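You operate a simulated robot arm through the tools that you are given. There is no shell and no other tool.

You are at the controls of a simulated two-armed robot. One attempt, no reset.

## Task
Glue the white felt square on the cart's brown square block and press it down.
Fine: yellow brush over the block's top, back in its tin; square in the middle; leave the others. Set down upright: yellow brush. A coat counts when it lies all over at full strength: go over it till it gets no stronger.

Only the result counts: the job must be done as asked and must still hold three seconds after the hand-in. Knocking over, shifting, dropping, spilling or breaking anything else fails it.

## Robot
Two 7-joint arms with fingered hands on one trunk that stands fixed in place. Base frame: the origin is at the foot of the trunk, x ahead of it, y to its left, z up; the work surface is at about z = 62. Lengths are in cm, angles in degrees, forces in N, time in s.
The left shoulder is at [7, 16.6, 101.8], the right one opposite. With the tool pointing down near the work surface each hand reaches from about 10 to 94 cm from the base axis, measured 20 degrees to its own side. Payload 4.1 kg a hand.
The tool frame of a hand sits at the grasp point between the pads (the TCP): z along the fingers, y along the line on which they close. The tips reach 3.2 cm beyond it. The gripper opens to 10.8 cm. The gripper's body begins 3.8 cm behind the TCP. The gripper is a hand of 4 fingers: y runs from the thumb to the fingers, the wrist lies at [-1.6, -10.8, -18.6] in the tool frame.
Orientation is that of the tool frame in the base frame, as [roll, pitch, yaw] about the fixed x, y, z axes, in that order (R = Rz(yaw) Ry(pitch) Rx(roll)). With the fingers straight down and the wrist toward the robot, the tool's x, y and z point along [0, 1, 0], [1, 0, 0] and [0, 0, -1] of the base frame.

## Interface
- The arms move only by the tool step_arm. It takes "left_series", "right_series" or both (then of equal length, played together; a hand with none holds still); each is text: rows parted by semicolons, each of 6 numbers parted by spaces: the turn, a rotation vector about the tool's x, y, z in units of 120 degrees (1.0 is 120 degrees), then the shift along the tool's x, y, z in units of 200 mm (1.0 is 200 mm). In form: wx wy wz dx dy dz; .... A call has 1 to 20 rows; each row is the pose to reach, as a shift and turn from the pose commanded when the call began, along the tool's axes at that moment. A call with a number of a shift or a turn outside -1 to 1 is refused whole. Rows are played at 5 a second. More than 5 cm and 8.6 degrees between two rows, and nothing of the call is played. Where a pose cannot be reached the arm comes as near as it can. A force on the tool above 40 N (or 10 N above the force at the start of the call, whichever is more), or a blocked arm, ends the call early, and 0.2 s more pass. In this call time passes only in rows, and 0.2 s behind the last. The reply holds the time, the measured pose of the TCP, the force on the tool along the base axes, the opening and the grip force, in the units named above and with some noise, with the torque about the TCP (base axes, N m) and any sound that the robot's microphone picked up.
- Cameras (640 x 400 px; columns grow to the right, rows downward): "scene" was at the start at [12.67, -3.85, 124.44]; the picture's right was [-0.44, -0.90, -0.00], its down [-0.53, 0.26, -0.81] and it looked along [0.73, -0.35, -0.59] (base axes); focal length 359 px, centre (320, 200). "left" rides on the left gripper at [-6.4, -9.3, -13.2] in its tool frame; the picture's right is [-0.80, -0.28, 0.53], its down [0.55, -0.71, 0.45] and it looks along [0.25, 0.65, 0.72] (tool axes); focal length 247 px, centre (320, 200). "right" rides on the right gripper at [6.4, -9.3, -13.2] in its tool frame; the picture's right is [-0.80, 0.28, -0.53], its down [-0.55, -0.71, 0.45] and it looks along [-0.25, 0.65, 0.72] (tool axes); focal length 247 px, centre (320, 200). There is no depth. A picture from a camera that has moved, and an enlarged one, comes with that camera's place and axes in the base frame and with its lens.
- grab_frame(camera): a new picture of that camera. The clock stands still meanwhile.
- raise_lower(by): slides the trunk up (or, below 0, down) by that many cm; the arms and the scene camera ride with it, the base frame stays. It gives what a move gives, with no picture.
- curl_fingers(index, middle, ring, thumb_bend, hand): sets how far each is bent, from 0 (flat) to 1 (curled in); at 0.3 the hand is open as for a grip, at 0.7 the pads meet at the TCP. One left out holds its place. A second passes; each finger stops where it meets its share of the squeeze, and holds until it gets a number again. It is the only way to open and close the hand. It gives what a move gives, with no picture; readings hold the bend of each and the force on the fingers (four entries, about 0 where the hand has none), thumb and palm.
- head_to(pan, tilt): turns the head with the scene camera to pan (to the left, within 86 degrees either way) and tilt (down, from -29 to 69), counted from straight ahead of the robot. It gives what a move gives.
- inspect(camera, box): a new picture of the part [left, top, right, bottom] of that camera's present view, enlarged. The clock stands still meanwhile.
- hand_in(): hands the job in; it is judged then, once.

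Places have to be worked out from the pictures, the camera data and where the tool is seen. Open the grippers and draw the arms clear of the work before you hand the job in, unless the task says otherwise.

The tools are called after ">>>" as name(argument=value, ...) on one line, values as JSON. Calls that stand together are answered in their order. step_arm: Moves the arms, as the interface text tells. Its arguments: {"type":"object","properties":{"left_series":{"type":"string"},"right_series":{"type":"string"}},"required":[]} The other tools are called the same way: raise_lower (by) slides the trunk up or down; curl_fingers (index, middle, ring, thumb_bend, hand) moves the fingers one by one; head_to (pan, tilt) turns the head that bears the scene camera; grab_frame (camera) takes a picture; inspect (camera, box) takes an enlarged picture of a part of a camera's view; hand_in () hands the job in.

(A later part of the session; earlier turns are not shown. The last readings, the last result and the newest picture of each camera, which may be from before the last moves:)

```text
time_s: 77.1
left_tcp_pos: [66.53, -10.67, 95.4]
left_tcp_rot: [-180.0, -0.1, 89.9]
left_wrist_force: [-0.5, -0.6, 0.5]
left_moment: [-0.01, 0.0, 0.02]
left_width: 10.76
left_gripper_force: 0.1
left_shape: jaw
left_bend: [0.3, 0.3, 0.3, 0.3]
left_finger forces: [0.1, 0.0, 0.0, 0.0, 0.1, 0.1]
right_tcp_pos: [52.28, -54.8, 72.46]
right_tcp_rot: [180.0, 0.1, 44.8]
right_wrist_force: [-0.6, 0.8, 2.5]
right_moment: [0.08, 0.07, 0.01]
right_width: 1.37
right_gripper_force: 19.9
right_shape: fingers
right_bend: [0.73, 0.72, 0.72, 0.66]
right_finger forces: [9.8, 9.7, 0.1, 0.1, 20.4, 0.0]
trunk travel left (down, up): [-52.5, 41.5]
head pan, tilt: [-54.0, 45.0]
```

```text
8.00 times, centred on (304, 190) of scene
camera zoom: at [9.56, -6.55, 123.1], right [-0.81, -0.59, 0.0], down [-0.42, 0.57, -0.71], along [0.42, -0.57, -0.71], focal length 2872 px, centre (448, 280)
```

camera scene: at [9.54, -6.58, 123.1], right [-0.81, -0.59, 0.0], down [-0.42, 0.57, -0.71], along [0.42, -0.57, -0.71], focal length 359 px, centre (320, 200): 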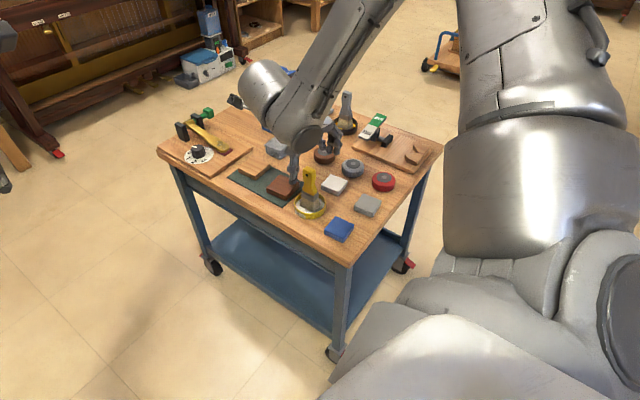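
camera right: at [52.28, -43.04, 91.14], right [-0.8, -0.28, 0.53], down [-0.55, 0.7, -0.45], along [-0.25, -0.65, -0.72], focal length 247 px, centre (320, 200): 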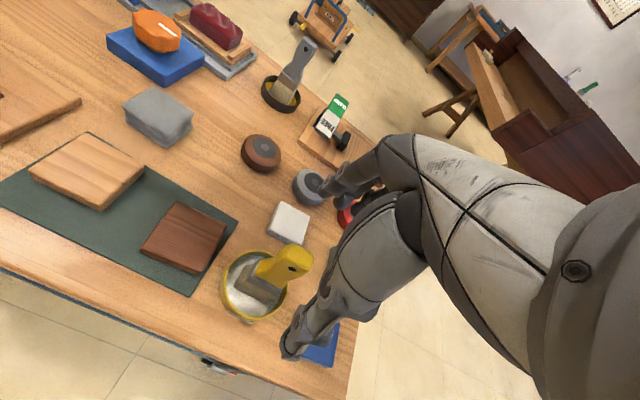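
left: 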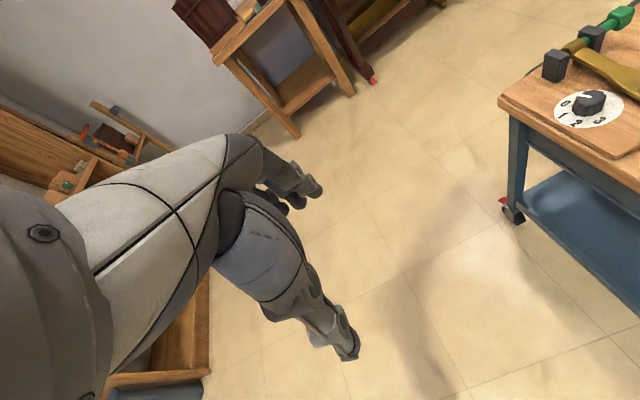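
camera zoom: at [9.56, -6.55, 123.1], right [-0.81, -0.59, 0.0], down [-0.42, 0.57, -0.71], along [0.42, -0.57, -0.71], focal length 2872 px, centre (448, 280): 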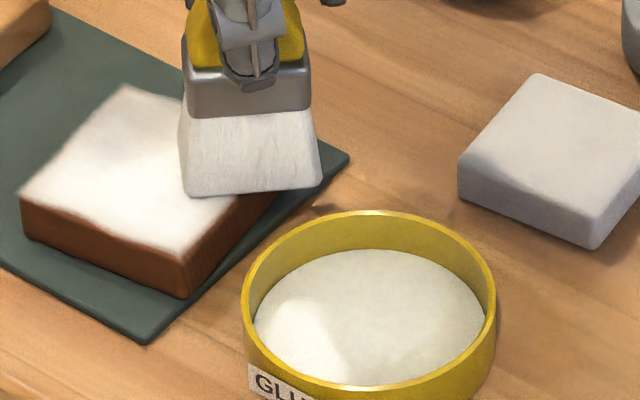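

The tin is undisturbed and the press is about 3 N. I continue the second full round of lanes.

>>> step_arm(right_series="0 0 0 0 0.06 0; 0 0 0 0 0.06 -0.02; 0 0 0 0.03 -0.06 -0.02; 0 0 0 0.06 -0.1635 -0.02; 0 0 0 0.06 -0.1635 0; 0 0 0 0.06 -0.105 0; 0 0 0 0.06 -0.045 0; 0 0 0 0.06 0.015 0; 0 0 0 0.06 0.065 0; 0 0 0 0.06 0.0965 0; 0 0 0 0.06 0.0965 -0.02; 0 0 0 0.09 -0.05 -0.02; 0 0 0 0.12 -0.1985 -0.02; 0 0 0 0.12 -0.1985 0; 0 0 0 0.12 -0.14 0; 0 0 0 0.12 -0.08 0; 0 0 0 0.12 -0.02 0; 0 0 0 0.12 0.04 0; 0 0 0 0.12 0.1 0; 0 0 0 0.12 0.1315 0")

```text
time_s: 81.3
left_tcp_pos: [66.58, -10.68, 95.4]
left_tcp_rot: [180.0, 0.0, 89.9]
left_wrist_force: [0.0, -0.7, 0.3]
left_moment: [0.04, 0.01, 0.02]
left_width: 10.77
left_gripper_force: 0.0
left_shape: jaw
left_bend: [0.3, 0.3, 0.3, 0.3]
left_finger forces: [0.0, 0.1, 0.0, 0.0, 0.0, 0.1]
right_tcp_pos: [55.8, -55.02, 72.46]
right_tcp_rot: [180.0, 0.0, 44.7]
right_wrist_force: [0.3, 0.8, 0.6]
right_moment: [0.09, 0.03, -0.02]
right_width: 1.39
right_gripper_force: 19.9
right_shape: fingers
right_bend: [0.73, 0.72, 0.72, 0.66]
right_finger forces: [10.0, 9.6, 0.0, 0.0, 20.2, 0.0]
trunk travel left (down, up): [-52.5, 41.5]
head pan, tilt: [-54.0, 45.0]
```

I proceed with the next lanes of this round.

>>> step_arm(right_series="0 0 0 0 0 -0.02; 0 0 0 0.02 -0.12 -0.02; 0 0 0 0.04 -0.23 -0.02; 0 0 0 0.06 -0.33 -0.02; 0 0 0 0.06 -0.33 0; 0 0 0 0.06 -0.27 0; 0 0 0 0.06 -0.21 0; 0 0 0 0.06 -0.15 0; 0 0 0 0.06 -0.09 0; 0 0 0 0.06 -0.03 0; 0 0 0 0.06 0 0; 0 0 0 0.06 0 -0.02; 0 0 0 0.09 -0.15 -0.02; 0 0 0 0.12 -0.295 -0.02; 0 0 0 0.12 -0.295 0; 0 0 0 0.12 -0.235 0; 0 0 0 0.12 -0.175 0; 0 0 0 0.12 -0.115 0; 0 0 0 0.12 -0.06 0; 0 0 0 0.12 -0.035 0")

```text
time_s: 85.5
left_tcp_pos: [66.37, -10.6, 95.29]
left_tcp_rot: [180.0, 0.0, 90.0]
left_wrist_force: [-0.6, -0.2, -0.6]
left_moment: [-0.03, -0.01, -0.01]
left_width: 10.76
left_gripper_force: 0.2
left_shape: jaw
left_bend: [0.3, 0.3, 0.3, 0.3]
left_finger forces: [0.0, 0.0, 0.1, 0.0, 0.0, 0.0]
right_tcp_pos: [57.05, -52.72, 72.47]
right_tcp_rot: [-180.0, -0.1, 44.7]
right_wrist_force: [-0.1, 1.1, 2.8]
right_moment: [0.09, 0.09, -0.02]
right_width: 1.39
right_gripper_force: 20.5
right_shape: fingers
right_bend: [0.73, 0.72, 0.72, 0.66]
right_finger forces: [10.0, 9.9, 0.1, 0.1, 20.8, 0.0]
trunk travel left (down, up): [-52.5, 41.5]
head pan, tilt: [-54.0, 45.0]
```

Last lane of the round near the left corner, then back above the tin for an unobstructed comparison.

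>>> step_arm(right_series="0 0 0 0 0 -0.02; 0 0 0 0.03 -0.12 -0.02; 0 0 0 0.06 -0.225 -0.02; 0 0 0 0.06 -0.225 0; 0 0 0 0.06 -0.17 0; 0 0 0 0.06 -0.11 0; 0 0 0 0.06 -0.065 0; 0 0 0 0.06 -0.065 -0.06; 0 0 0 0.06 -0.065 -0.13; 0 0 0 0.06 -0.065 -0.2; 0 0 0 0 -0.115 -0.2; 0 0 0 -0.06 -0.165 -0.2; 0 0 0 -0.12 -0.215 -0.2; 0 0 0 -0.18 -0.265 -0.2; 0 0 0 -0.24 -0.315 -0.2; 0 0 0 -0.31 -0.375 -0.2; 0 0 0 -0.38 -0.4315 -0.2; 0 0 0 -0.38 -0.4315 -0.2")

>>> inspect(camera="scene", box=[264, 172, 304, 202])

>>> inspect(camera="right", box=[225, 165, 305, 245])

>>> inspect(camera="scene", box=[260, 165, 340, 215])

```text
time_s: 89.3
left_tcp_pos: [66.64, -10.64, 95.26]
left_tcp_rot: [-179.9, 0.1, 90.1]
left_wrist_force: [0.2, 0.0, 0.2]
left_moment: [0.01, 0.03, 0.02]
left_width: 10.75
left_gripper_force: 0.1
left_shape: jaw
left_bend: [0.3, 0.3, 0.3, 0.3]
left_finger forces: [0.0, 0.1, 0.0, 0.0, 0.1, 0.1]
right_tcp_pos: [45.58, -52.03, 76.48]
right_tcp_rot: [-180.0, 0.1, 44.9]
right_wrist_force: [-0.7, 0.1, -1.2]
right_moment: [0.0, -0.03, 0.05]
right_width: 1.37
right_gripper_force: 20.3
right_shape: fingers
right_bend: [0.73, 0.72, 0.72, 0.66]
right_finger forces: [9.9, 10.0, 0.1, 0.1, 20.0, 0.0]
trunk travel left (down, up): [-52.5, 41.5]
head pan, tilt: [-54.0, 45.0]
```

```text
13.33 times, centred on (284, 187) of scene
camera zoom: at [9.64, -6.57, 123.09], right [-0.81, -0.59, 0.0], down [-0.42, 0.57, -0.71], along [0.42, -0.57, -0.71], focal length 4787 px, centre (800, 373)
```

zoom: 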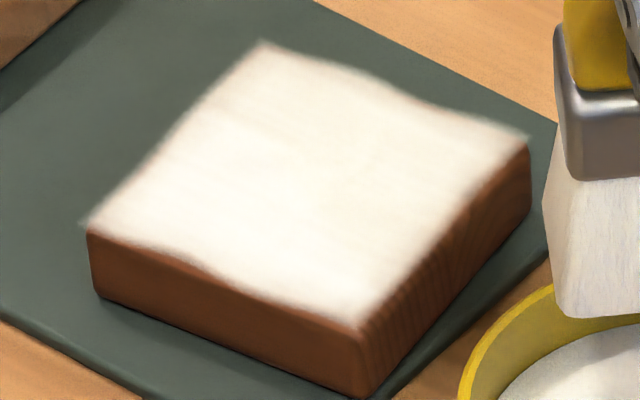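

```text
5.00 times, centred on (265, 205) of right
camera zoom: at [43.53, -40.85, 89.44], right [-0.37, -0.76, 0.53], down [-0.89, 0.11, -0.45], along [0.28, -0.64, -0.72], focal length 1235 px, centre (595, 175)
```

zoom: 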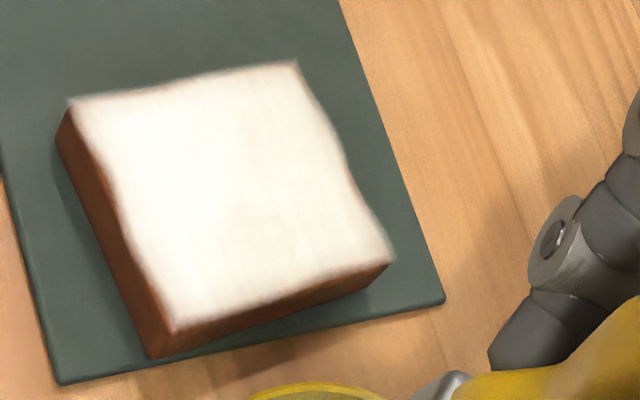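

```text
8.00 times, centred on (300, 190) of scene
camera zoom: at [9.64, -6.57, 123.09], right [-0.81, -0.59, 0.0], down [-0.42, 0.57, -0.71], along [0.42, -0.57, -0.71], focal length 2872 px, centre (480, 280)
```

zoom: 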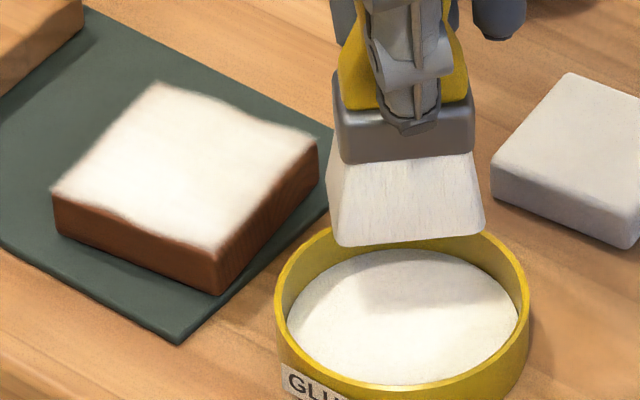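

The coat got whiter again, so it was not yet at full strength, and the block is back within about 1 mm of its start. I dip again and do a third round with back-and-forth strokes.

>>> step_arm(right_series="0 0 0 0 0 0.06; 0 0 0 0 0 0.12; 0 0 0 0 0 0.18; 0 0 0 0 0 0.23; 0 0 0 0 0 0.262; 0 0 0 0 0 0.273; 0 0 0 0 0 0.2775; 0 0 0 0 0 0.2775; 0 0 0 0 0 0.22; 0 0 0 0 0 0.15; 0 0 0 0 0 0.0785; 0 0 0 0.035 0.055 0.0785; 0 0 0 0.07 0.11 0.0785; 0 0 0 0.105 0.165 0.0785; 0 0 0 0.14 0.2205 0.0785; 0 0 0 0.14 0.2205 0.14; 0 0 0 0.14 0.2205 0.185; 0 0 0 0.14 0.2205 0.2; 0 0 0 0.14 0.285 0.2; 0 0 0 0.14 0.35 0.2")

```text
time_s: 93.5
left_tcp_pos: [66.46, -10.73, 95.33]
left_tcp_rot: [180.0, 0.0, 89.9]
left_wrist_force: [1.1, 0.3, -0.1]
left_moment: [0.0, -0.01, 0.0]
left_width: 10.77
left_gripper_force: 0.0
left_shape: jaw
left_bend: [0.3, 0.3, 0.3, 0.3]
left_finger forces: [0.0, 0.0, 0.0, 0.0, 0.1, 0.0]
right_tcp_pos: [52.53, -55.03, 72.37]
right_tcp_rot: [-180.0, -0.1, 44.7]
right_wrist_force: [-0.7, 1.0, 1.8]
right_moment: [0.07, 0.04, -0.03]
right_width: 1.36
right_gripper_force: 20.1
right_shape: fingers
right_bend: [0.73, 0.72, 0.72, 0.66]
right_finger forces: [9.7, 9.5, 0.0, 0.1, 20.5, 0.0]
trunk travel left (down, up): [-52.5, 41.5]
head pan, tilt: [-54.0, 45.0]
```

I continue the serpentine across the whole top.

>>> step_arm(right_series="0 0 0 0 0.0555 0; 0 0 0 0.06 0.0955 0; 0 0 0 0.06 0.0305 0; 0 0 0 0.06 -0.0345 0; 0 0 0 0.06 -0.0995 0; 0 0 0 0.06 -0.1695 0; 0 0 0 0.12 -0.2045 0; 0 0 0 0.12 -0.1395 0; 0 0 0 0.12 -0.0745 0; 0 0 0 0.12 -0.0095 0; 0 0 0 0.12 0.0555 0; 0 0 0 0.12 0.1255 0; 0 0 0 0.18 0.1255 0; 0 0 0 0.18 0.0605 0; 0 0 0 0.18 -0.0045 0; 0 0 0 0.18 -0.0695 0; 0 0 0 0.18 -0.1345 0; 0 0 0 0.18 -0.2045 0; 0 0 0 0.24 -0.1745 0; 0 0 0 0.24 -0.1095 0")

>>> inspect(camera="scene", box=[264, 165, 312, 205])

```text
time_s: 97.7
left_tcp_pos: [66.53, -10.65, 95.34]
left_tcp_rot: [-179.9, 0.0, 90.1]
left_wrist_force: [0.0, -0.2, 0.0]
left_moment: [-0.03, 0.03, -0.02]
left_width: 10.75
left_gripper_force: 0.1
left_shape: jaw
left_bend: [0.3, 0.3, 0.3, 0.3]
left_finger forces: [0.0, 0.0, 0.0, 0.0, 0.1, 0.0]
right_tcp_pos: [54.34, -50.18, 72.48]
right_tcp_rot: [-180.0, 0.0, 44.7]
right_wrist_force: [-1.3, -0.1, 2.5]
right_moment: [0.08, 0.12, -0.01]
right_width: 1.4
right_gripper_force: 19.8
right_shape: fingers
right_bend: [0.73, 0.73, 0.72, 0.66]
right_finger forces: [9.5, 10.0, 0.0, 0.0, 20.6, 0.1]
trunk travel left (down, up): [-52.5, 41.5]
head pan, tilt: [-54.0, 45.0]
```

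```text
10.00 times, centred on (288, 185) of scene
camera zoom: at [9.51, -6.59, 123.1], right [-0.81, -0.59, 0.0], down [-0.42, 0.57, -0.71], along [0.42, -0.57, -0.71], focal length 3590 px, centre (640, 350)
```

zoom: 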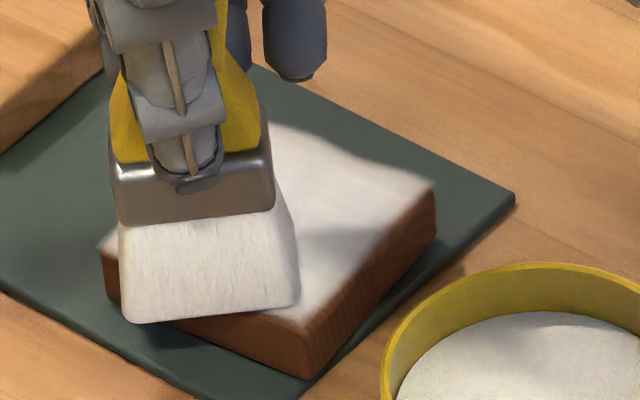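

I finish the last lanes and return above the tin to judge the coat again.

>>> step_arm(right_series="0 0 0 0 0.065 0; 0 0 0 0 0.13 0; 0 0 0 0 0.2 0; 0 0 0 0.06 0.155 0; 0 0 0 0.06 0.095 0; 0 0 0 0.06 0.035 0; 0 0 0 0.06 -0.025 0; 0 0 0 0.06 0.035 0; 0 0 0 0.06 0.095 0; 0 0 0 0.06 0.145 0; 0 0 0 0.06 0.145 -0.06; 0 0 0 0.06 0.145 -0.13; 0 0 0 0.06 0.145 -0.2; 0 0 0 -0.003 0.09 -0.2; 0 0 0 -0.066 0.035 -0.2; 0 0 0 -0.129 -0.02 -0.2; 0 0 0 -0.192 -0.075 -0.2; 0 0 0 -0.255 -0.13 -0.2; 0 0 0 -0.318 -0.185 -0.2; 0 0 0 -0.38 -0.2405 -0.2")

>>> inspect(camera="scene", box=[264, 172, 304, 202])

>>> inspect(camera="right", box=[225, 165, 305, 245])

>>> inspect(camera="scene", box=[260, 165, 340, 215])

```text
time_s: 101.9
left_tcp_pos: [66.41, -10.66, 95.23]
left_tcp_rot: [-179.9, 0.0, 90.0]
left_wrist_force: [-1.0, 0.1, 0.7]
left_moment: [0.0, -0.03, 0.01]
left_width: 10.75
left_gripper_force: 0.0
left_shape: jaw
left_bend: [0.3, 0.3, 0.3, 0.3]
left_finger forces: [0.0, 0.0, 0.0, 0.0, 0.0, 0.1]
right_tcp_pos: [45.53, -52.07, 76.43]
right_tcp_rot: [179.9, 0.1, 44.9]
right_wrist_force: [-0.5, -0.2, -0.7]
right_moment: [-0.02, -0.01, -0.03]
right_width: 1.39
right_gripper_force: 19.8
right_shape: fingers
right_bend: [0.73, 0.72, 0.72, 0.66]
right_finger forces: [9.7, 9.8, 0.0, 0.0, 19.5, 0.0]
trunk travel left (down, up): [-52.5, 41.5]
head pan, tilt: [-54.0, 45.0]
```

```text
13.33 times, centred on (284, 187) of scene
camera zoom: at [9.52, -6.64, 123.1], right [-0.81, -0.59, 0.0], down [-0.42, 0.57, -0.71], along [0.42, -0.57, -0.71], focal length 4787 px, centre (800, 373)
```

zoom: 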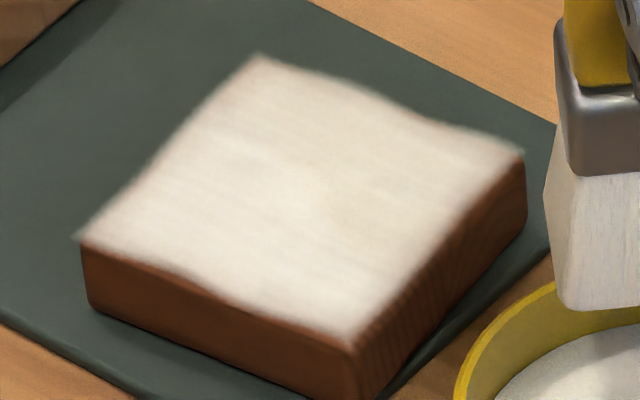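

```text
5.00 times, centred on (265, 205) of right
camera zoom: at [43.49, -40.95, 89.46], right [-0.37, -0.76, 0.53], down [-0.89, 0.11, -0.45], along [0.28, -0.64, -0.72], focal length 1235 px, centre (595, 175)
```

zoom: 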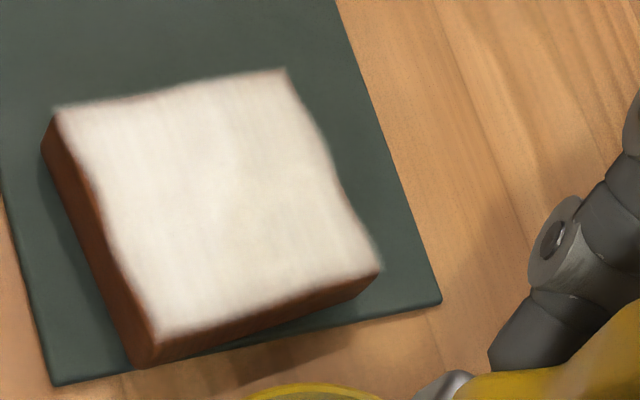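

```text
8.00 times, centred on (300, 190) of scene
camera zoom: at [9.52, -6.64, 123.1], right [-0.81, -0.59, 0.0], down [-0.42, 0.57, -0.71], along [0.42, -0.57, -0.71], focal length 2872 px, centre (480, 280)
```

zoom: 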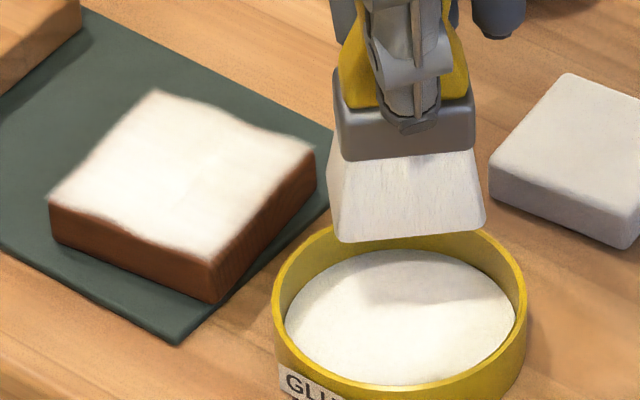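

The coat looks slightly duller in this zoom than before, which may just be image variation. I retake the pictures to compare.

>>> inspect(camera="scene", box=[264, 172, 304, 202])

>>> inspect(camera="scene", box=[260, 165, 324, 205])

>>> grab_frame(camera="right")

```text
13.33 times, centred on (284, 187) of scene
camera zoom: at [9.52, -6.64, 123.1], right [-0.81, -0.59, 0.0], down [-0.42, 0.57, -0.71], along [0.42, -0.57, -0.71], focal length 4787 px, centre (800, 373)
```

zoom: 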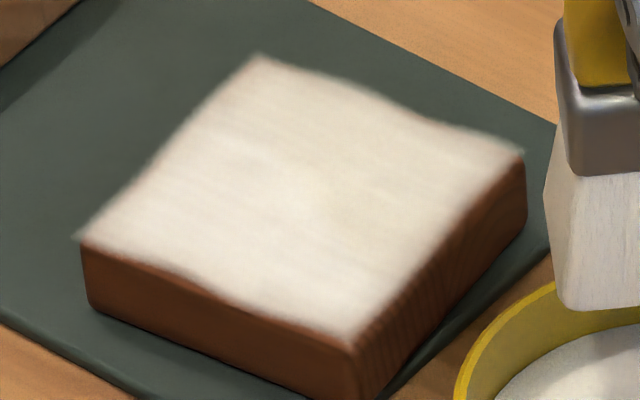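

```text
10.00 times, centred on (292, 185) of scene
camera zoom: at [9.52, -6.64, 123.1], right [-0.81, -0.59, 0.0], down [-0.42, 0.57, -0.71], along [0.42, -0.57, -0.71], focal length 3590 px, centre (600, 350)
```

zoom: 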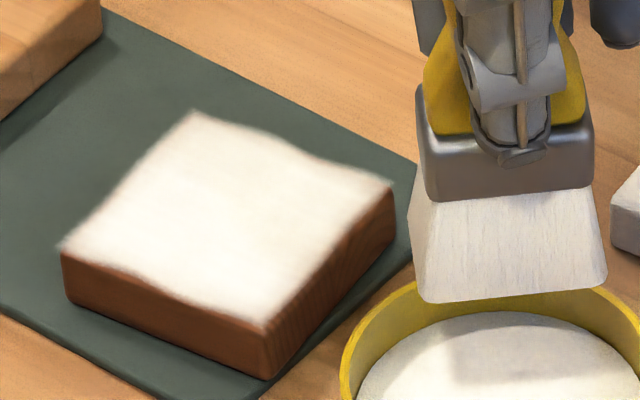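

```text
taken
camera right: at [43.49, -40.95, 89.46], right [-0.37, -0.76, 0.53], down [-0.89, 0.11, -0.45], along [0.28, -0.64, -0.72], focal length 247 px, centre (320, 200)
```

right: 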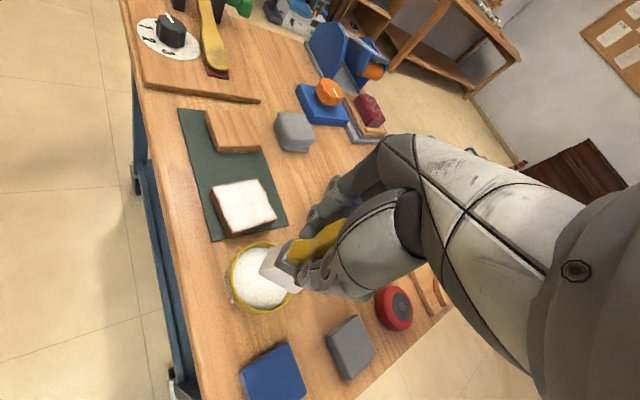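

The two zooms of the same moment differ in brightness, so brightness alone is unreliable, but one more dipped round costs little. I use the one-way lanes again, which also carry the block back to where it stood.

>>> step_arm(right_series="0 0 0 0 0 0.06; 0 0 0 0 0 0.12; 0 0 0 0 0 0.18; 0 0 0 0 0 0.23; 0 0 0 0 0 0.262; 0 0 0 0 0 0.273; 0 0 0 0 0 0.2775; 0 0 0 0 0 0.2775; 0 0 0 0 0 0.22; 0 0 0 0 0 0.15; 0 0 0 0 0 0.0785; 0 0 0 0.035 0.05 0.0785; 0 0 0 0.07 0.1 0.0785; 0 0 0 0.105 0.15 0.0785; 0 0 0 0.142 0.195 0.0785; 0 0 0 0.142 0.195 0.14; 0 0 0 0.142 0.195 0.185; 0 0 0 0.142 0.195 0.2; 0 0 0 0.142 0.26 0.2; 0 0 0 0.142 0.325 0.2")

```text
time_s: 106.1
left_tcp_pos: [66.56, -10.66, 95.33]
left_tcp_rot: [-180.0, -0.1, 90.0]
left_wrist_force: [0.1, 0.3, -0.5]
left_moment: [0.0, -0.03, 0.03]
left_width: 10.74
left_gripper_force: 0.0
left_shape: jaw
left_bend: [0.3, 0.3, 0.3, 0.3]
left_finger forces: [0.0, 0.0, 0.0, 0.0, 0.0, 0.1]
right_tcp_pos: [52.19, -54.75, 72.58]
right_tcp_rot: [180.0, 0.0, 44.9]
right_wrist_force: [-0.4, -0.9, 0.0]
right_moment: [0.01, -0.03, 0.02]
right_width: 1.38
right_gripper_force: 19.4
right_shape: fingers
right_bend: [0.73, 0.72, 0.72, 0.66]
right_finger forces: [9.4, 9.7, 0.0, 0.0, 19.4, 0.0]
trunk travel left (down, up): [-52.5, 41.5]
head pan, tilt: [-54.0, 45.0]
```

Contact was very light here, so I press 0.3 mm deeper and continue the lanes.

>>> step_arm(right_series="0 0 0 0 0.06 0.002; 0 0 0 0 0.06 -0.02; 0 0 0 0.03 -0.06 -0.02; 0 0 0 0.06 -0.165 -0.02; 0 0 0 0.06 -0.165 0.0015; 0 0 0 0.06 -0.105 0.0015; 0 0 0 0.06 -0.045 0.0015; 0 0 0 0.06 0.015 0.0015; 0 0 0 0.06 0.065 0.0015; 0 0 0 0.06 0.095 0.0015; 0 0 0 0.06 0.095 -0.02; 0 0 0 0.09 -0.05 -0.02; 0 0 0 0.12 -0.2 -0.02; 0 0 0 0.12 -0.2 0.0015; 0 0 0 0.12 -0.14 0.0015; 0 0 0 0.12 -0.08 0.0015; 0 0 0 0.12 -0.02 0.0015; 0 0 0 0.12 0.04 0.0015; 0 0 0 0.12 0.1 0.0015; 0 0 0 0.12 0.13 0.0015")

>>> step_arm(right_series="0 0 0 0 0 -0.02; 0 0 0 0.02 -0.12 -0.02; 0 0 0 0.04 -0.23 -0.02; 0 0 0 0.06 -0.33 -0.02; 0 0 0 0.06 -0.33 0; 0 0 0 0.06 -0.27 0; 0 0 0 0.06 -0.21 0; 0 0 0 0.06 -0.15 0; 0 0 0 0.06 -0.09 0; 0 0 0 0.06 -0.03 0; 0 0 0 0.06 0 0; 0 0 0 0.06 0 -0.02; 0 0 0 0.09 -0.15 -0.02; 0 0 0 0.12 -0.295 -0.02; 0 0 0 0.12 -0.295 0; 0 0 0 0.12 -0.235 0; 0 0 0 0.12 -0.175 0; 0 0 0 0.12 -0.115 0; 0 0 0 0.12 -0.06 0; 0 0 0 0.12 -0.035 0")

```text
time_s: 110.3
left_tcp_pos: [66.49, -10.62, 95.4]
left_tcp_rot: [179.9, 0.0, 89.9]
left_wrist_force: [0.2, -0.2, -0.4]
left_moment: [0.01, -0.01, -0.02]
left_width: 10.76
left_gripper_force: 0.0
left_shape: jaw
left_bend: [0.3, 0.3, 0.3, 0.3]
left_finger forces: [0.0, 0.1, 0.0, 0.0, 0.0, 0.0]
right_tcp_pos: [55.76, -54.91, 72.48]
right_tcp_rot: [180.0, 0.0, 44.7]
right_wrist_force: [-1.0, 0.9, 1.4]
right_moment: [0.12, 0.09, -0.03]
right_width: 1.37
right_gripper_force: 19.7
right_shape: fingers
right_bend: [0.73, 0.72, 0.72, 0.66]
right_finger forces: [9.4, 9.7, 0.0, 0.0, 20.3, 0.0]
trunk travel left (down, up): [-52.5, 41.5]
head pan, tilt: [-54.0, 45.0]
```

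```text
time_s: 114.5
left_tcp_pos: [66.43, -10.64, 95.36]
left_tcp_rot: [-179.9, 0.0, 90.0]
left_wrist_force: [0.1, 0.3, -0.2]
left_moment: [0.0, 0.01, 0.01]
left_width: 10.74
left_gripper_force: 0.0
left_shape: jaw
left_bend: [0.3, 0.3, 0.3, 0.3]
left_finger forces: [0.0, 0.1, 0.0, 0.1, 0.0, 0.0]
right_tcp_pos: [56.92, -52.71, 72.5]
right_tcp_rot: [-179.9, -0.1, 44.7]
right_wrist_force: [-1.1, 0.7, 1.4]
right_moment: [0.07, 0.11, 0.02]
right_width: 1.38
right_gripper_force: 19.9
right_shape: fingers
right_bend: [0.73, 0.72, 0.72, 0.66]
right_finger forces: [9.5, 9.8, 0.1, 0.1, 20.4, 0.0]
trunk travel left (down, up): [-52.5, 41.5]
head pan, tilt: [-54.0, 45.0]
```

I finish the last lane and return over the tin for another look.

>>> step_arm(right_series="0 0 0 0 0 -0.02; 0 0 0 0.03 -0.12 -0.02; 0 0 0 0.06 -0.225 -0.02; 0 0 0 0.06 -0.225 0; 0 0 0 0.06 -0.17 0; 0 0 0 0.06 -0.11 0; 0 0 0 0.06 -0.055 0; 0 0 0 0.06 -0.055 -0.06; 0 0 0 0.06 -0.055 -0.13; 0 0 0 0.06 -0.055 -0.2015; 0 0 0 0 -0.105 -0.2015; 0 0 0 -0.06 -0.155 -0.2015; 0 0 0 -0.12 -0.205 -0.2015; 0 0 0 -0.18 -0.255 -0.2015; 0 0 0 -0.24 -0.305 -0.2015; 0 0 0 -0.31 -0.365 -0.2015; 0 0 0 -0.382 -0.42 -0.2015; 0 0 0 -0.382 -0.42 -0.2015")

>>> inspect(camera="scene", box=[264, 172, 304, 202])

>>> inspect(camera="right", box=[225, 165, 305, 245])

>>> inspect(camera="scene", box=[260, 165, 340, 215])

```text
time_s: 118.3
left_tcp_pos: [66.66, -10.56, 95.33]
left_tcp_rot: [-179.9, 0.1, 90.1]
left_wrist_force: [-0.1, 0.2, -0.9]
left_moment: [-0.04, 0.01, 0.0]
left_width: 10.75
left_gripper_force: 0.0
left_shape: jaw
left_bend: [0.3, 0.3, 0.3, 0.3]
left_finger forces: [0.1, 0.0, 0.0, 0.0, 0.1, 0.1]
right_tcp_pos: [45.65, -52.11, 76.47]
right_tcp_rot: [-180.0, 0.1, 44.7]
right_wrist_force: [-0.7, 0.1, -1.1]
right_moment: [0.01, 0.01, -0.01]
right_width: 1.36
right_gripper_force: 19.5
right_shape: fingers
right_bend: [0.73, 0.72, 0.72, 0.66]
right_finger forces: [9.6, 9.9, 0.1, 0.0, 19.4, 0.1]
trunk travel left (down, up): [-52.5, 41.5]
head pan, tilt: [-54.0, 45.0]
```

```text
13.33 times, centred on (284, 187) of scene
camera zoom: at [9.64, -6.57, 123.09], right [-0.81, -0.59, 0.0], down [-0.42, 0.57, -0.71], along [0.42, -0.57, -0.71], focal length 4787 px, centre (800, 373)
```

zoom: 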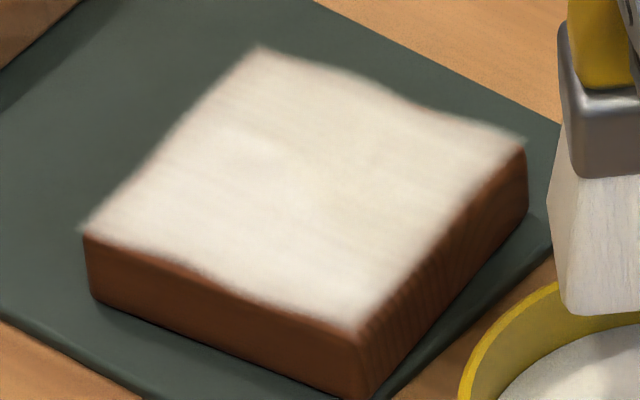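

```text
5.00 times, centred on (265, 205) of right
camera zoom: at [43.53, -40.91, 89.45], right [-0.37, -0.76, 0.53], down [-0.89, 0.11, -0.45], along [0.28, -0.64, -0.72], focal length 1235 px, centre (595, 175)
```

zoom: 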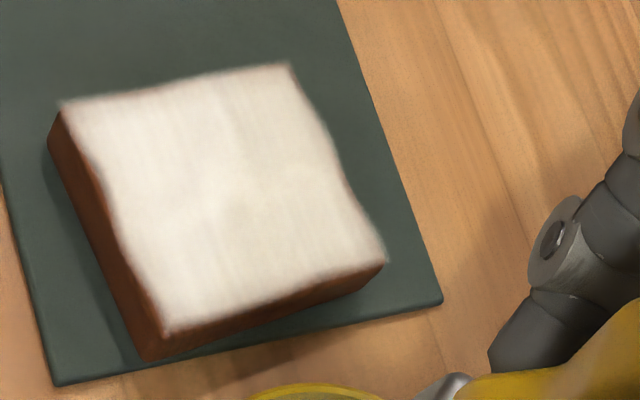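

```text
8.00 times, centred on (300, 190) of scene
camera zoom: at [9.64, -6.57, 123.09], right [-0.81, -0.59, 0.0], down [-0.42, 0.57, -0.71], along [0.42, -0.57, -0.71], focal length 2872 px, centre (480, 280)
```

zoom: 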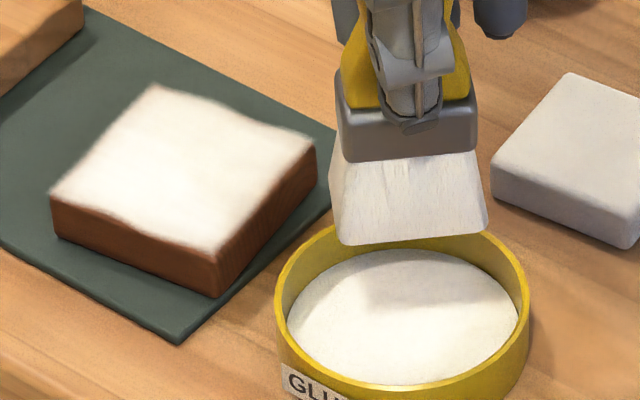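

The coat now looks the same as after the previous round, so it seems saturated. I check its edges at higher magnification before putting the brush away.

>>> inspect(camera="scene", box=[266, 180, 290, 198])

>>> inspect(camera="scene", box=[280, 172, 304, 190])

```text
16.00 times, centred on (278, 189) of scene
camera zoom: at [9.64, -6.57, 123.09], right [-0.81, -0.59, 0.0], down [-0.42, 0.57, -0.71], along [0.42, -0.57, -0.71], focal length 5744 px, centre (992, 376)
```

zoom: 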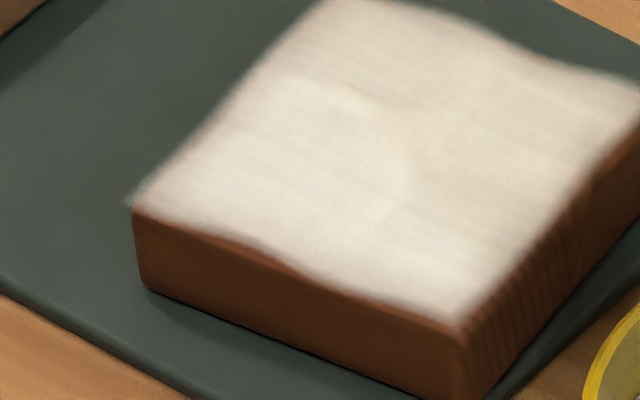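

```text
16.00 times, centred on (292, 181) of scene
camera zoom: at [9.64, -6.57, 123.09], right [-0.81, -0.59, 0.0], down [-0.42, 0.57, -0.71], along [0.42, -0.57, -0.71], focal length 5744 px, centre (768, 504)
```

zoom: 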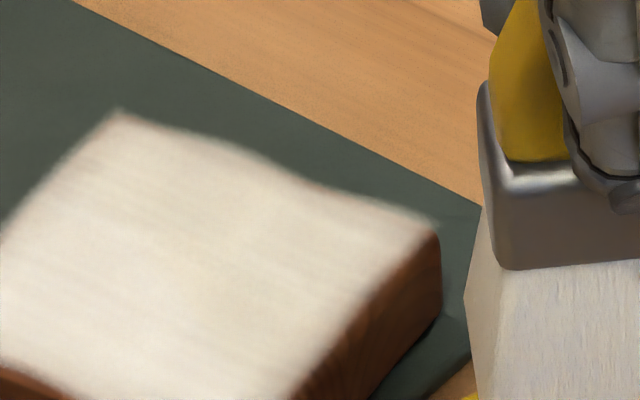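

The outline is a soft-edged overlay and no longer changes between rounds. For certainty I do one final dipped round, slightly firmer and one-way, which also brings the block back the last 3 mm.

>>> step_arm(right_series="0 0 0 0 0 0.06; 0 0 0 0 0 0.12; 0 0 0 0 0 0.18; 0 0 0 0 0 0.23; 0 0 0 0 0 0.262; 0 0 0 0 0 0.273; 0 0 0 0 0 0.2785; 0 0 0 0 0 0.2785; 0 0 0 0 0 0.22; 0 0 0 0 0 0.15; 0 0 0 0 0 0.0785; 0 0 0 0.035 0.05 0.0785; 0 0 0 0.07 0.1 0.0785; 0 0 0 0.105 0.15 0.0785; 0 0 0 0.142 0.206 0.0785; 0 0 0 0.142 0.206 0.14; 0 0 0 0.142 0.206 0.185; 0 0 0 0.142 0.206 0.203; 0 0 0 0.142 0.271 0.203; 0 0 0 0.142 0.336 0.203")

>>> step_arm(right_series="0 0 0 0 0.06 0; 0 0 0 0 0.06 -0.02; 0 0 0 0.03 -0.06 -0.02; 0 0 0 0.06 -0.165 -0.02; 0 0 0 0.06 -0.165 0; 0 0 0 0.06 -0.105 0; 0 0 0 0.06 -0.045 0; 0 0 0 0.06 0.015 0; 0 0 0 0.06 0.065 0; 0 0 0 0.06 0.095 0; 0 0 0 0.06 0.095 -0.02; 0 0 0 0.09 -0.05 -0.02; 0 0 0 0.12 -0.2 -0.02; 0 0 0 0.12 -0.2 0; 0 0 0 0.12 -0.14 0; 0 0 0 0.12 -0.08 0; 0 0 0 0.12 -0.02 0; 0 0 0 0.12 0.04 0; 0 0 0 0.12 0.1 0; 0 0 0 0.12 0.13 0")

>>> step_arm(right_series="0 0 0 0 0 -0.02; 0 0 0 0.02 -0.12 -0.02; 0 0 0 0.04 -0.23 -0.02; 0 0 0 0.06 -0.33 -0.02; 0 0 0 0.06 -0.33 0; 0 0 0 0.06 -0.27 0; 0 0 0 0.06 -0.21 0; 0 0 0 0.06 -0.15 0; 0 0 0 0.06 -0.09 0; 0 0 0 0.06 -0.03 0; 0 0 0 0.06 0 0; 0 0 0 0.06 0 -0.02; 0 0 0 0.09 -0.15 -0.02; 0 0 0 0.12 -0.295 -0.02; 0 0 0 0.12 -0.295 0; 0 0 0 0.12 -0.235 0; 0 0 0 0.12 -0.175 0; 0 0 0 0.12 -0.115 0; 0 0 0 0.12 -0.06 0; 0 0 0 0.12 -0.035 0")

>>> step_arm(right_series="0 0 0 0 0 -0.02; 0 0 0 0.03 -0.12 -0.02; 0 0 0 0.06 -0.225 -0.02; 0 0 0 0.06 -0.225 0; 0 0 0 0.06 -0.17 0; 0 0 0 0.06 -0.11 0; 0 0 0 0.06 -0.055 0; 0 0 0 0.06 -0.055 -0.06; 0 0 0 0.06 -0.055 -0.13; 0 0 0 0.06 -0.055 -0.203; 0 0 0 0 -0.105 -0.203; 0 0 0 -0.06 -0.155 -0.203; 0 0 0 -0.12 -0.205 -0.203; 0 0 0 -0.18 -0.255 -0.203; 0 0 0 -0.24 -0.315 -0.203; 0 0 0 -0.31 -0.375 -0.203; 0 0 0 -0.382 -0.431 -0.203; 0 0 0 -0.382 -0.431 -0.203")

>>> inspect(camera="scene", box=[264, 172, 304, 202])

>>> inspect(camera="right", box=[225, 165, 305, 245])

>>> inspect(camera="scene", box=[260, 165, 340, 215])

```text
time_s: 122.5
left_tcp_pos: [66.49, -10.66, 95.42]
left_tcp_rot: [180.0, 0.0, 90.0]
left_wrist_force: [-0.3, -0.3, 0.6]
left_moment: [-0.02, -0.01, -0.03]
left_width: 10.76
left_gripper_force: 0.1
left_shape: jaw
left_bend: [0.3, 0.3, 0.3, 0.3]
left_finger forces: [0.0, 0.1, 0.0, 0.0, 0.1, 0.1]
right_tcp_pos: [52.23, -54.85, 72.43]
right_tcp_rot: [180.0, 0.0, 44.8]
right_wrist_force: [-1.8, 1.5, 2.5]
right_moment: [0.13, 0.08, 0.0]
right_width: 1.36
right_gripper_force: 19.8
right_shape: fingers
right_bend: [0.73, 0.72, 0.72, 0.66]
right_finger forces: [9.3, 9.4, 0.1, 0.0, 20.3, 0.1]
trunk travel left (down, up): [-52.5, 41.5]
head pan, tilt: [-54.0, 45.0]
```

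```text
time_s: 126.7
left_tcp_pos: [66.44, -10.7, 95.25]
left_tcp_rot: [179.9, 0.0, 90.0]
left_wrist_force: [0.1, 0.1, -1.4]
left_moment: [-0.04, -0.02, 0.04]
left_width: 10.75
left_gripper_force: 0.1
left_shape: jaw
left_bend: [0.3, 0.3, 0.3, 0.3]
left_finger forces: [0.0, 0.0, 0.0, 0.0, 0.0, 0.2]
right_tcp_pos: [55.94, -55.01, 72.39]
right_tcp_rot: [-180.0, 0.0, 44.7]
right_wrist_force: [-1.5, 1.4, 3.2]
right_moment: [0.13, 0.11, -0.05]
right_width: 1.41
right_gripper_force: 19.7
right_shape: fingers
right_bend: [0.73, 0.72, 0.72, 0.66]
right_finger forces: [9.6, 9.7, 0.0, 0.0, 20.5, 0.1]
trunk travel left (down, up): [-52.5, 41.5]
head pan, tilt: [-54.0, 45.0]
```

```text
time_s: 130.9
left_tcp_pos: [66.52, -10.63, 95.45]
left_tcp_rot: [179.9, 0.1, 90.0]
left_wrist_force: [-0.6, 0.5, 0.3]
left_moment: [0.0, 0.01, -0.03]
left_width: 10.76
left_gripper_force: 0.0
left_shape: jaw
left_bend: [0.3, 0.3, 0.3, 0.3]
left_finger forces: [0.0, 0.0, 0.0, 0.0, 0.0, 0.1]
right_tcp_pos: [57.01, -52.72, 72.51]
right_tcp_rot: [-180.0, 0.0, 44.7]
right_wrist_force: [-0.9, 2.2, 4.8]
right_moment: [0.13, 0.12, -0.05]
right_width: 1.38
right_gripper_force: 20.3
right_shape: fingers
right_bend: [0.73, 0.72, 0.72, 0.66]
right_finger forces: [9.4, 9.8, 0.1, 0.1, 21.3, 0.1]
trunk travel left (down, up): [-52.5, 41.5]
head pan, tilt: [-54.0, 45.0]
```

```text
time_s: 134.7
left_tcp_pos: [66.68, -10.53, 95.25]
left_tcp_rot: [-180.0, 0.0, 90.1]
left_wrist_force: [0.1, -1.4, 0.0]
left_moment: [-0.03, 0.03, -0.01]
left_width: 10.76
left_gripper_force: 0.1
left_shape: jaw
left_bend: [0.3, 0.3, 0.3, 0.3]
left_finger forces: [0.0, 0.0, 0.1, 0.0, 0.0, 0.0]
right_tcp_pos: [45.63, -52.06, 76.37]
right_tcp_rot: [179.9, 0.1, 44.8]
right_wrist_force: [0.4, -0.6, -1.7]
right_moment: [0.04, 0.01, 0.0]
right_width: 1.37
right_gripper_force: 19.8
right_shape: fingers
right_bend: [0.73, 0.72, 0.72, 0.66]
right_finger forces: [9.4, 10.0, 0.0, 0.0, 19.5, 0.0]
trunk travel left (down, up): [-52.5, 41.5]
head pan, tilt: [-54.0, 45.0]
```

```text
13.33 times, centred on (284, 187) of scene
camera zoom: at [9.64, -6.57, 123.09], right [-0.81, -0.59, 0.0], down [-0.42, 0.57, -0.71], along [0.42, -0.57, -0.71], focal length 4787 px, centre (800, 373)
```

zoom: 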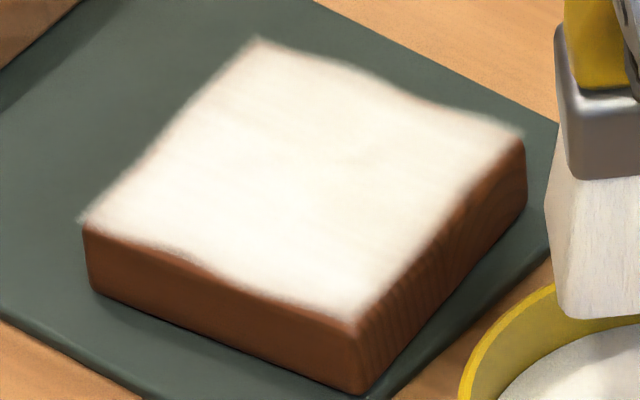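

```text
5.00 times, centred on (265, 205) of right
camera zoom: at [43.59, -40.86, 89.45], right [-0.37, -0.76, 0.53], down [-0.89, 0.11, -0.45], along [0.28, -0.64, -0.72], focal length 1235 px, centre (595, 175)
```

zoom: 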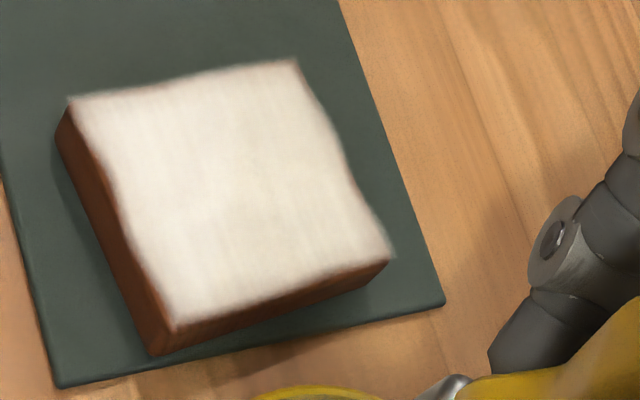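

```text
8.00 times, centred on (300, 190) of scene
camera zoom: at [9.64, -6.57, 123.09], right [-0.81, -0.59, 0.0], down [-0.42, 0.57, -0.71], along [0.42, -0.57, -0.71], focal length 2872 px, centre (480, 280)
```

zoom: 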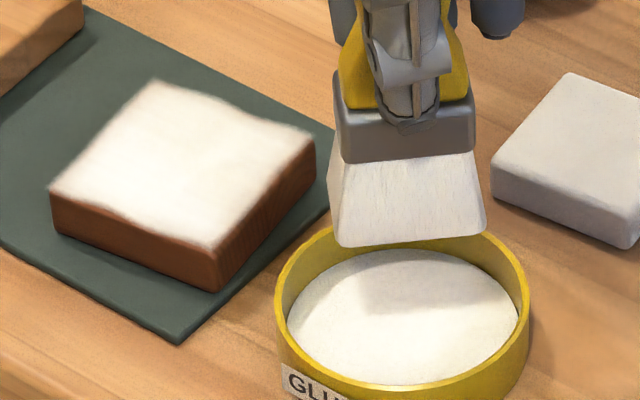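

The pictures show a uniform opaque coat with no further gain, and the block is back at its starting place. I now lower the brush into the tin's centre.

>>> step_arm(right_series="0 0 0 0.004 0.01 0; 0 0 0 0.006 0.02 0; 0 0 0 0.006 0.02 0.06; 0 0 0 0.006 0.02 0.12; 0 0 0 0.006 0.02 0.18; 0 0 0 0.006 0.02 0.23; 0 0 0 0.006 0.02 0.262; 0 0 0 0.006 0.02 0.272; 0 0 0 0.006 0.02 0.277; 0 0 0 0.006 0.02 0.277")

>>> inspect(camera="scene", box=[290, 165, 346, 215])

>>> inspect(camera="right", box=[225, 165, 385, 325])

```text
time_s: 136.9
left_tcp_pos: [66.43, -10.71, 95.23]
left_tcp_rot: [-180.0, 0.0, 90.0]
left_wrist_force: [-0.1, -0.4, -0.6]
left_moment: [0.05, 0.02, 0.0]
left_width: 10.75
left_gripper_force: 0.1
left_shape: jaw
left_bend: [0.3, 0.3, 0.3, 0.3]
left_finger forces: [0.0, 0.0, 0.0, 0.0, 0.0, 0.0]
right_tcp_pos: [46.0, -52.31, 70.92]
right_tcp_rot: [-179.9, -0.1, 44.8]
right_wrist_force: [-0.5, 0.3, 0.0]
right_moment: [0.0, -0.03, 0.05]
right_width: 1.37
right_gripper_force: 19.7
right_shape: fingers
right_bend: [0.73, 0.72, 0.72, 0.66]
right_finger forces: [9.6, 10.1, 0.1, 0.1, 19.5, 0.0]
trunk travel left (down, up): [-52.5, 41.5]
head pan, tilt: [-54.0, 45.0]
```

```text
8.00 times, centred on (318, 190) of scene
camera zoom: at [9.58, -6.6, 123.09], right [-0.81, -0.59, 0.0], down [-0.42, 0.57, -0.71], along [0.42, -0.57, -0.71], focal length 2872 px, centre (336, 280)
```

zoom: 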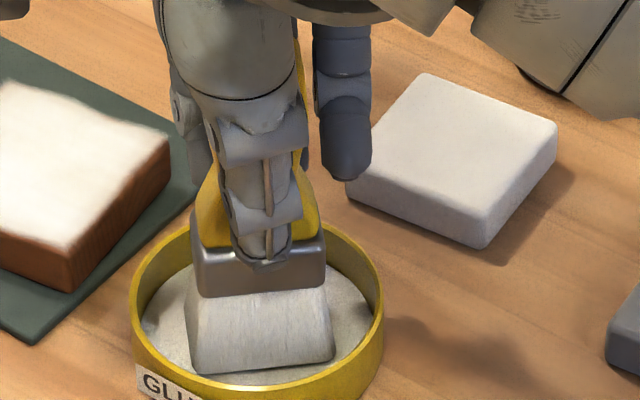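

```text
2.50 times, centred on (305, 245) of right
camera zoom: at [43.91, -41.13, 83.95], right [-0.37, -0.76, 0.53], down [-0.89, 0.11, -0.45], along [0.28, -0.64, -0.72], focal length 617 px, centre (358, 88)
```

zoom: 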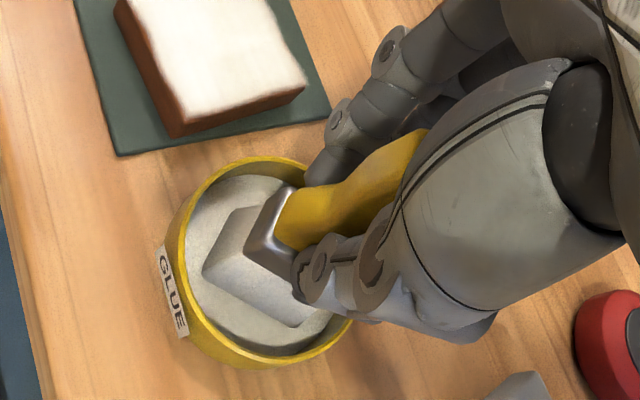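

The brush sits centrally in the tin, with its weight now taken by the floor. I press 0.4 mm more for a solid seat and then ease the grip.

>>> step_arm(right_series="0 0 0 0 0 0.001; 0 0 0 0 0 0.002; 0 0 0 0 0 0.002")

>>> curl_fingers(hand="right", index=0.7, middle=0.69, ring=0.6, thumb_bend=0.64)

>>> inspect(camera="scene", box=[290, 165, 346, 215])

```text
time_s: 137.7
left_tcp_pos: [66.51, -10.73, 95.38]
left_tcp_rot: [180.0, 0.0, 90.0]
left_wrist_force: [0.1, -0.4, -0.6]
left_moment: [0.0, -0.01, -0.02]
left_width: 10.75
left_gripper_force: 0.1
left_shape: jaw
left_bend: [0.3, 0.3, 0.3, 0.3]
left_finger forces: [0.1, 0.0, 0.0, 0.0, 0.0, 0.0]
right_tcp_pos: [46.0, -52.23, 70.78]
right_tcp_rot: [180.0, 0.0, 44.7]
right_wrist_force: [0.8, 0.2, 3.6]
right_moment: [0.02, 0.02, 0.01]
right_width: 1.38
right_gripper_force: 19.3
right_shape: fingers
right_bend: [0.73, 0.72, 0.72, 0.66]
right_finger forces: [9.9, 10.3, 0.0, 0.1, 19.6, 0.0]
trunk travel left (down, up): [-52.5, 41.5]
head pan, tilt: [-54.0, 45.0]
```

```text
time_s: 138.7
left_tcp_pos: [66.48, -10.7, 95.3]
left_tcp_rot: [-179.9, 0.1, 90.0]
left_wrist_force: [0.1, -0.3, 0.3]
left_moment: [-0.01, -0.01, 0.0]
left_width: 10.77
left_gripper_force: 0.1
left_shape: jaw
left_bend: [0.3, 0.3, 0.3, 0.3]
left_finger forces: [0.0, 0.0, 0.0, 0.1, 0.1, 0.1]
right_tcp_pos: [46.08, -52.31, 70.97]
right_tcp_rot: [180.0, 0.1, 44.8]
right_wrist_force: [1.8, 0.2, 4.0]
right_moment: [-0.03, -0.03, 0.01]
right_width: 1.66
right_gripper_force: 3.8
right_shape: fingers
right_bend: [0.69, 0.68, 0.6, 0.62]
right_finger forces: [2.3, 1.6, 0.1, 0.1, 2.3, 0.0]
trunk travel left (down, up): [-52.5, 41.5]
head pan, tilt: [-54.0, 45.0]
```

```text
8.00 times, centred on (318, 190) of scene
camera zoom: at [9.55, -6.55, 123.1], right [-0.81, -0.59, 0.0], down [-0.42, 0.57, -0.71], along [0.42, -0.57, -0.71], focal length 2872 px, centre (336, 280)
```

zoom: 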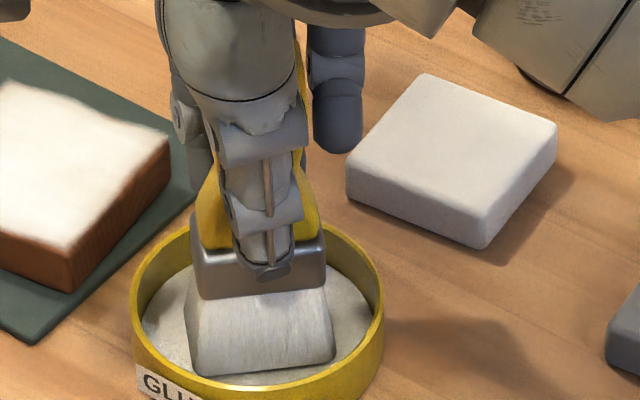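

The grip is down to a few newtons and the brush stands square in the tin. I now open the hand fully in two stages.

>>> curl_fingers(hand="right", index=0.64, middle=0.64, ring=0.6, thumb_bend=0.58)

>>> inspect(camera="scene", box=[290, 165, 346, 215])

```text
time_s: 139.7
left_tcp_pos: [66.58, -10.63, 95.34]
left_tcp_rot: [-180.0, 0.0, 90.0]
left_wrist_force: [-1.1, -0.2, 0.0]
left_moment: [-0.06, 0.01, -0.01]
left_width: 10.77
left_gripper_force: 0.0
left_shape: jaw
left_bend: [0.3, 0.3, 0.3, 0.3]
left_finger forces: [0.0, 0.0, 0.1, 0.1, 0.0, 0.1]
right_tcp_pos: [45.84, -52.26, 70.82]
right_tcp_rot: [180.0, 0.0, 44.7]
right_wrist_force: [0.0, 0.3, -0.4]
right_moment: [-0.01, 0.01, 0.01]
right_width: 2.72
right_gripper_force: 0.0
right_shape: fingers
right_bend: [0.64, 0.64, 0.6, 0.57]
right_finger forces: [0.0, 0.1, 0.0, 0.0, 0.0, 0.0]
trunk travel left (down, up): [-52.5, 41.5]
head pan, tilt: [-54.0, 45.0]
```

```text
8.00 times, centred on (318, 190) of scene
camera zoom: at [9.58, -6.59, 123.09], right [-0.81, -0.59, 0.0], down [-0.42, 0.57, -0.71], along [0.42, -0.57, -0.71], focal length 2872 px, centre (336, 280)
```

zoom: 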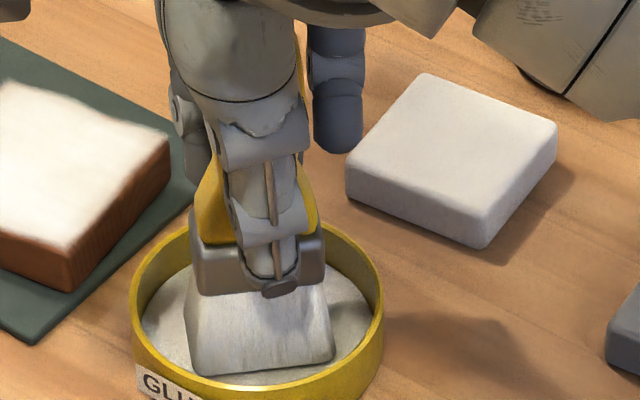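

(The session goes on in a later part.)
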